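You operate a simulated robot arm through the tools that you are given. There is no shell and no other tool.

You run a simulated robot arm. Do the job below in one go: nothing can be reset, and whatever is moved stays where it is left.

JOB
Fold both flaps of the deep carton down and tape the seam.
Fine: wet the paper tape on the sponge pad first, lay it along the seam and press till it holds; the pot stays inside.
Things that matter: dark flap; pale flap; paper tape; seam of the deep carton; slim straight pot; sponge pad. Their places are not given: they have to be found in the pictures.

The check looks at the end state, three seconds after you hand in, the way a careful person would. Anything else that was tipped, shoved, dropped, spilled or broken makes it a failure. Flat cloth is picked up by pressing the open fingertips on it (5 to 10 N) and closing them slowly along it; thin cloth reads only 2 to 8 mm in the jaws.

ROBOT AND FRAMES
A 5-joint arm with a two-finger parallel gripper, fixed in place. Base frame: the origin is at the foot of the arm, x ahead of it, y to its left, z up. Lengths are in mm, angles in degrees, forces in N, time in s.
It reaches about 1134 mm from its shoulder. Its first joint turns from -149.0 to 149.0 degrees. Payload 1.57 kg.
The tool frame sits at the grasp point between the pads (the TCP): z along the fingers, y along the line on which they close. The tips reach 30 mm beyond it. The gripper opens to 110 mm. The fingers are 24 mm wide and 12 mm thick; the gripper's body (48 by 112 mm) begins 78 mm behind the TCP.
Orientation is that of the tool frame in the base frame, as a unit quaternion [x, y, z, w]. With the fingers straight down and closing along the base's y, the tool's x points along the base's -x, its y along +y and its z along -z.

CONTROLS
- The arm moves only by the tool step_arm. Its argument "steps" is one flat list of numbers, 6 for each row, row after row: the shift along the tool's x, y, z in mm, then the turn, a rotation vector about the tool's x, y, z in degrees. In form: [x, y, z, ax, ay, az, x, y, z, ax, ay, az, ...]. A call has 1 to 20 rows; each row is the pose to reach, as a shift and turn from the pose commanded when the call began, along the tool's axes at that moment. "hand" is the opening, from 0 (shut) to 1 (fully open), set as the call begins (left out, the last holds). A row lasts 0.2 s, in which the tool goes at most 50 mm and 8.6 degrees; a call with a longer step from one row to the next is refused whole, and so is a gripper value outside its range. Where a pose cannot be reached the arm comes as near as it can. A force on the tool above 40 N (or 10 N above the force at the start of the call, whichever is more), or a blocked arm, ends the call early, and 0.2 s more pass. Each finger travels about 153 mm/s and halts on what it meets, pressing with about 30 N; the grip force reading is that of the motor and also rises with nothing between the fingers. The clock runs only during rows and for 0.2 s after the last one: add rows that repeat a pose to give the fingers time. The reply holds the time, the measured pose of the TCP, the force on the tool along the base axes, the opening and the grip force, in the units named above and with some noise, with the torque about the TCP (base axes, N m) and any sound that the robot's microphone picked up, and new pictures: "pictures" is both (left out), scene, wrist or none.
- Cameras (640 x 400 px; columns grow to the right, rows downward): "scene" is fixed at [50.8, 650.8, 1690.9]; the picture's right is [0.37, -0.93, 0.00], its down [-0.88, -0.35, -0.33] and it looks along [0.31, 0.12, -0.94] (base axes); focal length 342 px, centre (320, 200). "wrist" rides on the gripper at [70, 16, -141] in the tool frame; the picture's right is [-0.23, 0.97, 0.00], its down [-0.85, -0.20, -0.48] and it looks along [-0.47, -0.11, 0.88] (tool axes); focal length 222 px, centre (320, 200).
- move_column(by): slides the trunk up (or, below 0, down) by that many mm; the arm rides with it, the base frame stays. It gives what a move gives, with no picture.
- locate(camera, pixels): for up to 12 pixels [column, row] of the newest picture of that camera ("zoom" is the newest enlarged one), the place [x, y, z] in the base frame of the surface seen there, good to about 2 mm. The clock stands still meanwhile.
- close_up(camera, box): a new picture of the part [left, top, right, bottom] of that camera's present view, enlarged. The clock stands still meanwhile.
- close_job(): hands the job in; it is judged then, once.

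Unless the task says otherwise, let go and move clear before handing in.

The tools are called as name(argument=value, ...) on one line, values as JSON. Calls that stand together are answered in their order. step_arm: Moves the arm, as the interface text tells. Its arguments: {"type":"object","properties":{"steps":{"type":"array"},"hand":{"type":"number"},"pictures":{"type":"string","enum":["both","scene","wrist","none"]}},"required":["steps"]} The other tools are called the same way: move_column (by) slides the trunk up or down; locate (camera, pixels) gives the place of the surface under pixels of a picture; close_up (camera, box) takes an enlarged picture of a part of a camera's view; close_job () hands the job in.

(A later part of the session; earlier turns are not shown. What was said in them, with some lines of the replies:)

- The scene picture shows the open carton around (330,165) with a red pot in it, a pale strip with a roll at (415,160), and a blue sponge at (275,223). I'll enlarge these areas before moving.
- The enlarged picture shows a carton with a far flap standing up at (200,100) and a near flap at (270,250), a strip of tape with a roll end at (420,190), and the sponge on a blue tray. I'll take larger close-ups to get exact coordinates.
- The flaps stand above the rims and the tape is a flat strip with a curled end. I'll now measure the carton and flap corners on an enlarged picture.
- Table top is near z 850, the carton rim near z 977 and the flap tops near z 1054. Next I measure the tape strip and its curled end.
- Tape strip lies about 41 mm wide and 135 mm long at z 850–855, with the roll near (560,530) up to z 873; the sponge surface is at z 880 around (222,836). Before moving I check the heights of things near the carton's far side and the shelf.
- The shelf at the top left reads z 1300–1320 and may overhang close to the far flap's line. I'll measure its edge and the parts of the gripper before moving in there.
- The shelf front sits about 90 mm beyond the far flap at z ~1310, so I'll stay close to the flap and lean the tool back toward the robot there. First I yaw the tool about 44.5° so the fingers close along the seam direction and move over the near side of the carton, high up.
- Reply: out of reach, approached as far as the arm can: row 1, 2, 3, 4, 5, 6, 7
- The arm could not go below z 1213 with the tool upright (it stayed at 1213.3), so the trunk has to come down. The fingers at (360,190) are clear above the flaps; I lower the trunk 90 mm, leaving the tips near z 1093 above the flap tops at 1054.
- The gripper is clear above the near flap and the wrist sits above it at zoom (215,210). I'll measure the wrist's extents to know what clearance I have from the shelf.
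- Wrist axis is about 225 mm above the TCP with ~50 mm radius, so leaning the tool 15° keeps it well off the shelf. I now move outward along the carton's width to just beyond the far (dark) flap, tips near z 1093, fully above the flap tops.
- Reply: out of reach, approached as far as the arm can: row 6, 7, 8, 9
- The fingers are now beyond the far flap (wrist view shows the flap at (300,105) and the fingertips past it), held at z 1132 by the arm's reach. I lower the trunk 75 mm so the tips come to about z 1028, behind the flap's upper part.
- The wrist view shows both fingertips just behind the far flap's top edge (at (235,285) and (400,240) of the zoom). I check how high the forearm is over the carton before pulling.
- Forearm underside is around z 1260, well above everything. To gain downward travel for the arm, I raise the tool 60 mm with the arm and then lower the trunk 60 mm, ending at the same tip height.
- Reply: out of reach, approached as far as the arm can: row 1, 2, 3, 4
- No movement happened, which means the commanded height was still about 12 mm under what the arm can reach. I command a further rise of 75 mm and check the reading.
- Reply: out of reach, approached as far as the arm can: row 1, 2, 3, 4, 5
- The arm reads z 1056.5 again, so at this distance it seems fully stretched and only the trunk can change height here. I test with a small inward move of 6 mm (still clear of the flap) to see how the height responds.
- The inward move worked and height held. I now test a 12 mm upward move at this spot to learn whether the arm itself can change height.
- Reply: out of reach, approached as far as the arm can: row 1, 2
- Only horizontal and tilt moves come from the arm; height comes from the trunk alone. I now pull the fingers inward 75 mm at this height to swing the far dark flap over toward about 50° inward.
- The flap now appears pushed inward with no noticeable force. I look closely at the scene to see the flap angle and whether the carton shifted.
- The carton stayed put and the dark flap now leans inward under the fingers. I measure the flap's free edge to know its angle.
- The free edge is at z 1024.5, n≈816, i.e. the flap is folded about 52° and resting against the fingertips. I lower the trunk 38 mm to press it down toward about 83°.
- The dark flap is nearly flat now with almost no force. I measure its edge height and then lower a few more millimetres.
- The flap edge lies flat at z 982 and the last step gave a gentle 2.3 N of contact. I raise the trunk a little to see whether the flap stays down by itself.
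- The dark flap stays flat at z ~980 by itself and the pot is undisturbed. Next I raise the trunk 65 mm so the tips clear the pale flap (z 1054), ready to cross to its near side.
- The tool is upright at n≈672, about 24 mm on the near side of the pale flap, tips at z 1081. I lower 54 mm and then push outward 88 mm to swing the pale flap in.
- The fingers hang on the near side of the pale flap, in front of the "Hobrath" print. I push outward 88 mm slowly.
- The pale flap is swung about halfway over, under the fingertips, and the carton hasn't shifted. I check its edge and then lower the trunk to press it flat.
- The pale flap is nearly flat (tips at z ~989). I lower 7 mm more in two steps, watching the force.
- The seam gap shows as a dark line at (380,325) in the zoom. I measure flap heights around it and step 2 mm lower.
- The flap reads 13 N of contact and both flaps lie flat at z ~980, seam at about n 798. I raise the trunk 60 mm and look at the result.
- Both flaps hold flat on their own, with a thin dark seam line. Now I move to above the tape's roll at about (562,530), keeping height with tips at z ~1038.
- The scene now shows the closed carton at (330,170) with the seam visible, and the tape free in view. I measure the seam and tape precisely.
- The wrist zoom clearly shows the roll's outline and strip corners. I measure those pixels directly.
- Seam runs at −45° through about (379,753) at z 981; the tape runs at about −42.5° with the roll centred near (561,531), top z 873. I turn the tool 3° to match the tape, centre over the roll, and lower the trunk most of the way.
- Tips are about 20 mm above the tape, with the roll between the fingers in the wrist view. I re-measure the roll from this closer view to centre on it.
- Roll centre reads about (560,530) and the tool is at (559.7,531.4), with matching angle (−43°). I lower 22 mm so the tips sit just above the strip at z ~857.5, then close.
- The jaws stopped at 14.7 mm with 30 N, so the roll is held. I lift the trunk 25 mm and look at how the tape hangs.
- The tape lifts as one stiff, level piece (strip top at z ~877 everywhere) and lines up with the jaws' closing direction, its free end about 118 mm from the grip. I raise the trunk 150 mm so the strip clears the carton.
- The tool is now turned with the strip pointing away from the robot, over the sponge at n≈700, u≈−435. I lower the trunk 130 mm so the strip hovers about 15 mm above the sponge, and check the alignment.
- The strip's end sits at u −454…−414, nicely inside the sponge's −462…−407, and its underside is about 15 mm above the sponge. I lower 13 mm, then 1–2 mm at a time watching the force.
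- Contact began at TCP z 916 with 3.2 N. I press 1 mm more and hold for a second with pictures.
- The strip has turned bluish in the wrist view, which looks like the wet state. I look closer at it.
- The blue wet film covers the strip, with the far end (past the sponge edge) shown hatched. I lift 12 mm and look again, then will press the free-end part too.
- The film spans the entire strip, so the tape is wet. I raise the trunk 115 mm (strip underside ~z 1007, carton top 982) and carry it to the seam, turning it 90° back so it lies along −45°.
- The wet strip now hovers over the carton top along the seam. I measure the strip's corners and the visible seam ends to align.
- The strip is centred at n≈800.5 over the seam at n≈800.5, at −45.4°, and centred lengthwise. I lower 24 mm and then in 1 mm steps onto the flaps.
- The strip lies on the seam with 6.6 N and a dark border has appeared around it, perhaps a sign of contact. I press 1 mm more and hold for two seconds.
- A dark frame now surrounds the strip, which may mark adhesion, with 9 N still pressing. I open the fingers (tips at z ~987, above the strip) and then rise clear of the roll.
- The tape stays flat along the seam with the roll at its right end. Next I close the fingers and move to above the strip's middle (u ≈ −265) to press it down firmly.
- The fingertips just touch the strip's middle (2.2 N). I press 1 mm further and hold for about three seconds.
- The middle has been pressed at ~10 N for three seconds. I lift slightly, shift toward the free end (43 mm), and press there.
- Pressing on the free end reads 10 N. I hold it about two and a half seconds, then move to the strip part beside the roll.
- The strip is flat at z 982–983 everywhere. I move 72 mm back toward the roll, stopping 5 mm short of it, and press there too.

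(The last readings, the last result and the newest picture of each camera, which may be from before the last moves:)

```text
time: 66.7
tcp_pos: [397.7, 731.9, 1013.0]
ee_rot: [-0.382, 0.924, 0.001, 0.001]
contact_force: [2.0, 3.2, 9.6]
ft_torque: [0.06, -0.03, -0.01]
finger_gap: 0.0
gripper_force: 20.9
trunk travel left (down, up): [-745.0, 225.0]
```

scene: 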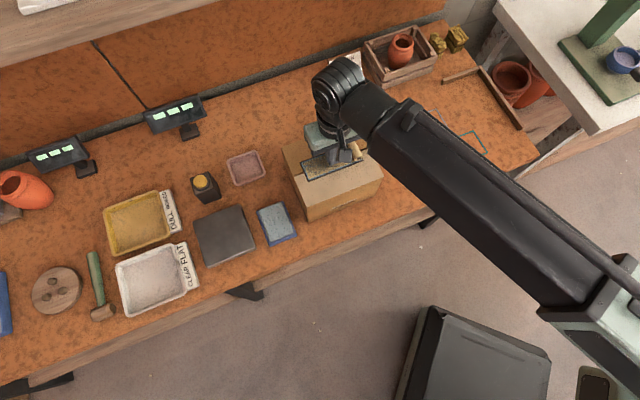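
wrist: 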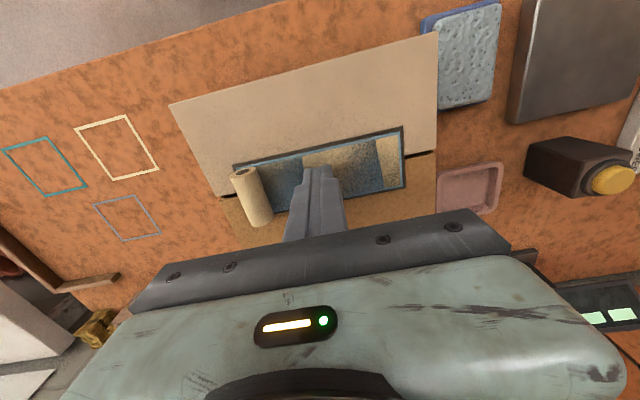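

Pressing beside the roll reads about 10 N. I hold for two and a half seconds, then rise clear and inspect.

step_arm(steps=[0, 0, 0, 0, 0, 0, 0, 0, 0, 0, 0, 0, 0, 0, 0, 0, 0, 0, 0, 0, 0, 0, 0, 0, 0, 0, 0, 0, 0, 0, 0, 0, 0, 0, 0, 0, 0, 0, 0, 0, 0, 0, 0, 0, 0, 0, 0, 0, 0, 0, 0, 0, 0, 0, 0, 0, 0, 0, 0, 0, 0, 0, 0, 0, 0, 0, 0, 0, 0, 0, 0, 0], pictures="none")

move_column(by=70)

step_arm(steps=[40, 0, 0, 0, 0, 0, 80, 0, 0, 0, 0, 0, 120, 0, 0, 0, 0, 0, 160, 0, 0, 0, 0, 0, 200, 0, 0, 0, 0, 0, 200, 0, 0, 0, 0, 0], pictures="both")

close_up(camera="scene", box=[275, 115, 395, 225])

```text
time: 69.3
tcp_pos: [397.4, 731.5, 1011.8]
ee_rot: [-0.382, 0.924, 0.001, 0.002]
contact_force: [0.7, 0.0, 9.2]
ft_torque: [0.02, 0.02, -0.04]
finger_gap: 0.0
gripper_force: 21.6
trunk travel left (down, up): [-745.0, 225.0]
```

```text
time: 70.4
tcp_pos: [397.3, 732.5, 1082.7]
ee_rot: [-0.382, 0.924, 0.001, 0.002]
contact_force: [-0.7, -0.2, -0.7]
ft_torque: [0.01, -0.01, 0.02]
finger_gap: 0.0
gripper_force: 21.5
trunk travel left (down, up): [-815.0, 155.0]
```

```text
time: 71.8
tcp_pos: [256.4, 590.8, 1081.8]
ee_rot: [-0.382, 0.924, 0.001, 0.001]
contact_force: [0.3, 0.0, -0.3]
ft_torque: [0.02, 0.01, 0.0]
finger_gap: 0.0
gripper_force: 21.3
trunk travel left (down, up): [-815.0, 155.0]
```

scene: 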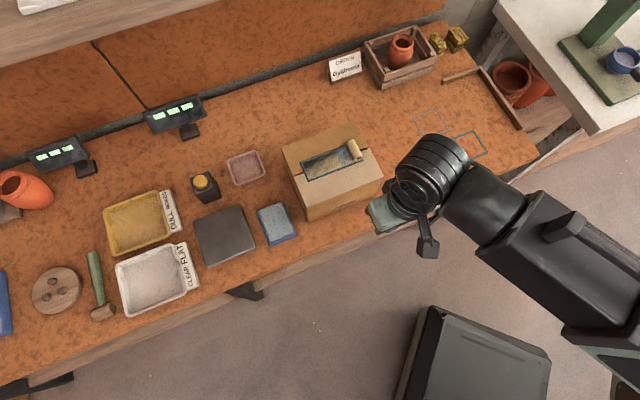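
wrist: 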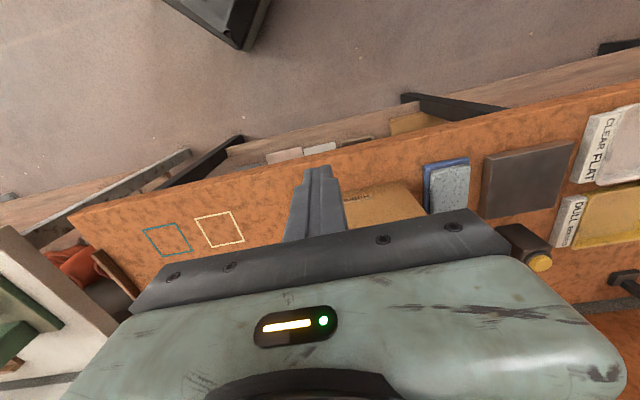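

```text
3.64 times, centred on (335, 170) of scene
```

zoom: 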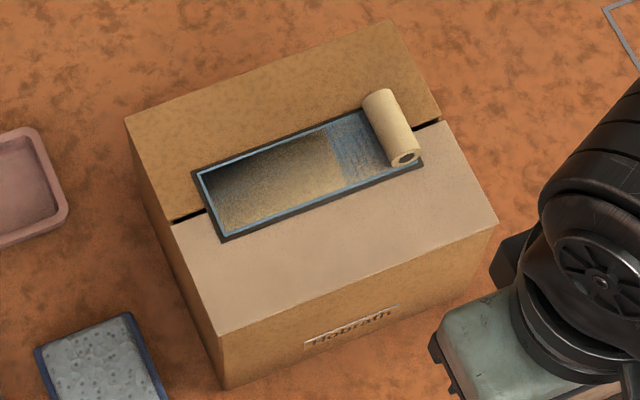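

The carton is closed with the wet tape flat along the seam and nothing else disturbed. To be certain it holds, I go back over the middle and press once more with a firmer force.

step_arm(steps=[-40, 6, 0, 0, 0, 0, -80, 12, 0, 0, 0, 0, -120, 18, 0, 0, 0, 0, -160, 24, 0, 0, 0, 0, -201, 28.5, 0, 0, 0, 0, -201, 28.5, 0, 0, 0, 0], pictures="none")

move_column(by=-66)

move_column(by=-3)

move_column(by=-1)

```text
time: 73.2
tcp_pos: [378.7, 754.3, 1081.0]
ee_rot: [-0.381, 0.924, 0.001, 0.002]
contact_force: [0.5, -0.4, -0.9]
ft_torque: [-0.02, 0.0, 0.0]
finger_gap: 0.0
gripper_force: 21.4
trunk travel left (down, up): [-815.0, 155.0]
```

```text
time: 74.3
tcp_pos: [378.0, 753.8, 1015.1]
ee_rot: [-0.381, 0.924, 0.0, 0.002]
contact_force: [-0.1, 0.1, 0.1]
ft_torque: [0.01, -0.01, -0.03]
finger_gap: 0.0
gripper_force: 21.4
trunk travel left (down, up): [-749.0, 221.0]
```

```text
time: 74.8
tcp_pos: [378.0, 754.4, 1011.9]
ee_rot: [-0.382, 0.924, 0.0, 0.001]
contact_force: [0.0, 0.6, 1.9]
ft_torque: [0.02, 0.02, -0.03]
finger_gap: 0.1
gripper_force: 21.4
trunk travel left (down, up): [-746.0, 224.0]
```

```text
time: 75.3
tcp_pos: [377.9, 755.1, 1013.6]
ee_rot: [-0.382, 0.924, 0.002, 0.003]
contact_force: [1.5, 3.4, 9.4]
ft_torque: [0.06, -0.03, 0.01]
finger_gap: 0.3
gripper_force: 20.9
trunk travel left (down, up): [-745.0, 225.0]
```

The middle is touched again at about 9 N. I press 1 mm further toward ~18 N and hold.

move_column(by=-1)

step_arm(steps=[0, 0, 0, 0, 0, 0, 0, 0, 0, 0, 0, 0, 0, 0, 0, 0, 0, 0, 0, 0, 0, 0, 0, 0, 0, 0, 0, 0, 0, 0, 0, 0, 0, 0, 0, 0, 0, 0, 0, 0, 0, 0, 0, 0, 0, 0, 0, 0, 0, 0, 0, 0, 0, 0, 0, 0, 0, 0, 0, 0, 0, 0, 0, 0, 0, 0, 0, 0, 0, 0, 0, 0, 0, 0, 0, 0, 0, 0, 0, 0, 0, 0, 0, 0, 0, 0, 0, 0, 0, 0], pictures="none")

move_column(by=70)

close_up(camera="wrist", box=[180, 20, 500, 240])

```text
time: 75.8
tcp_pos: [377.8, 754.4, 1011.5]
ee_rot: [-0.382, 0.924, 0.002, 0.003]
contact_force: [3.9, 4.8, 20.7]
ft_torque: [0.15, -0.05, -0.01]
finger_gap: 0.0
gripper_force: 21.2
trunk travel left (down, up): [-744.0, 226.0]
```

```text
time: 79.0
tcp_pos: [376.5, 754.3, 1012.0]
ee_rot: [-0.383, 0.924, 0.001, 0.002]
contact_force: [0.9, 2.1, 17.7]
ft_torque: [0.01, 0.01, 0.0]
finger_gap: 0.0
gripper_force: 21.2
trunk travel left (down, up): [-744.0, 226.0]
```

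```text
time: 80.1
tcp_pos: [377.4, 754.7, 1080.9]
ee_rot: [-0.382, 0.924, 0.0, 0.001]
contact_force: [0.1, -0.7, -0.3]
ft_torque: [-0.03, 0.01, 0.0]
finger_gap: 0.0
gripper_force: 21.4
trunk travel left (down, up): [-814.0, 156.0]
```

```text
1.82 times, centred on (340, 130) of wrist
```

zoom: 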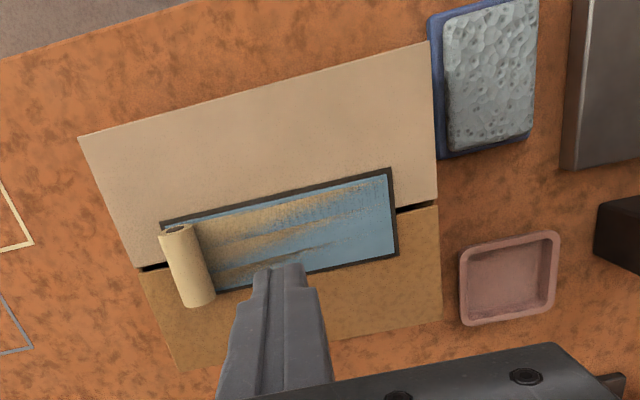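

I pressed at ~18 N for three seconds and the tape stays put, flat across the seam. I back away toward the robot and check the whole bench once more.

step_arm(steps=[40, 0, 0, 0, 0, 0, 80, 0, 0, 0, 0, 0, 120, 0, 0, 0, 0, 0, 160, 0, 0, 0, 0, 0, 200, 0, 0, 0, 0, 0, 230, 0, 0, 0, 0, 0, 230, 0, 0, 0, 0, 0], hand=0.5, pictures="both")

close_up(camera="scene", box=[275, 115, 395, 225])

locate(camera="zoom", pixels=[[127, 117], [221, 332], [494, 221], [388, 22], [178, 226], [172, 216], [440, 125], [196, 172], [224, 238], [300, 180], [385, 95], [405, 160]])

```text
time: 81.7
tcp_pos: [214.3, 593.0, 1080.8]
ee_rot: [-0.382, 0.924, 0.001, 0.001]
contact_force: [0.9, 0.4, -0.2]
ft_torque: [0.0, 0.03, -0.05]
finger_gap: 55.1
gripper_force: 0.0
trunk travel left (down, up): [-814.0, 156.0]
```

scene: 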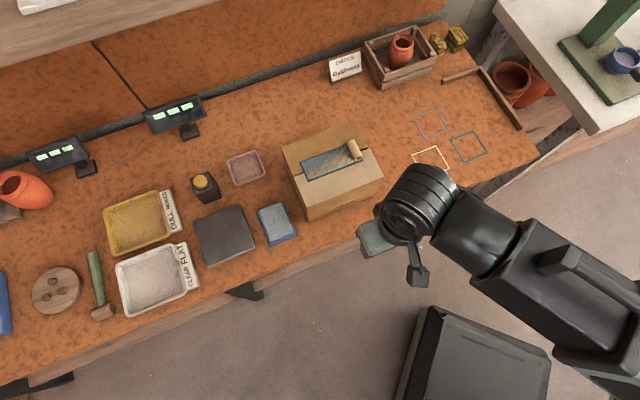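
wrist: 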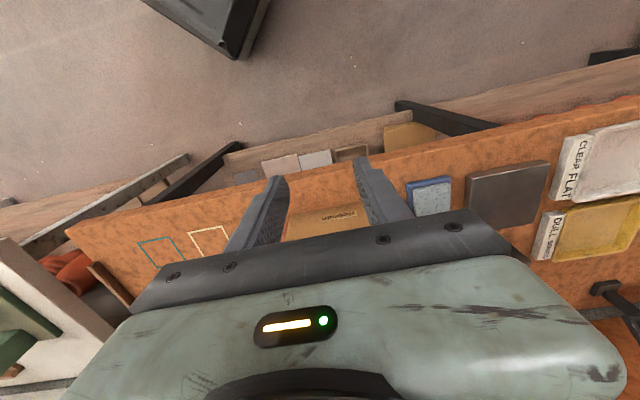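

```text
3.64 times, centred on (335, 170) of scene
```

zoom: 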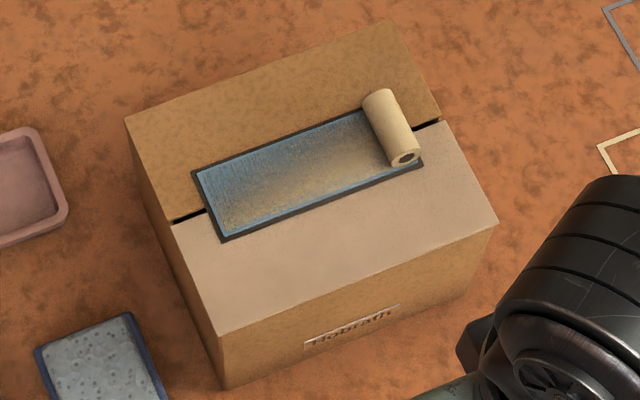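

```text
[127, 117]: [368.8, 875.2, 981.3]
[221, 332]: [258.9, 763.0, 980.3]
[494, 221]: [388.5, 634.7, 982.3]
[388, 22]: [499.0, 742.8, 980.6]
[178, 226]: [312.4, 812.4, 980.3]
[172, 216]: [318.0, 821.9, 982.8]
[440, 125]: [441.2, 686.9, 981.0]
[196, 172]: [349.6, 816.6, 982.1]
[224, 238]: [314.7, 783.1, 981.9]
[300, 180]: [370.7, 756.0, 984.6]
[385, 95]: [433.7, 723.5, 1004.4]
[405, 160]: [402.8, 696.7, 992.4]
```

Both flaps read flat at z ~980–982 on all corners, and the carton hasn't moved. The wet tape lies centred over the seam (z ~984). The sponge, the slab and the rest of the bench look untouched. The arm is clear with its fingers open, so I hand the job in.

close_job()

```text
The job is handed in.
```

I folded both flaps of the deep carton flat and laid the wetted paper tape along the seam. I then handed the job in, but the result of the check was not shown to me.

- **Flaps:** the dark flap went down first, then the pale one. Both stayed flat at about z 981 on their own, and the carton did not shift.
- **Tape:** I pressed it on the sponge pad until a blue wet film covered the strip. It is centred along the seam, with about 22 mm of its width on each side.
- **Pressing:** I pressed the strip at three points along its length at about 10 N. I then pressed the middle again at about 18 N for three seconds. I did not tug on the tape to test the bond, because closing the fingers on the roll could have shifted it.
- **Pot and bench:** the pot was standing in the carton when I closed it, and nothing touched it. Nothing else on the bench appears moved in the last pictures, and the arm was clear with its fingers open.
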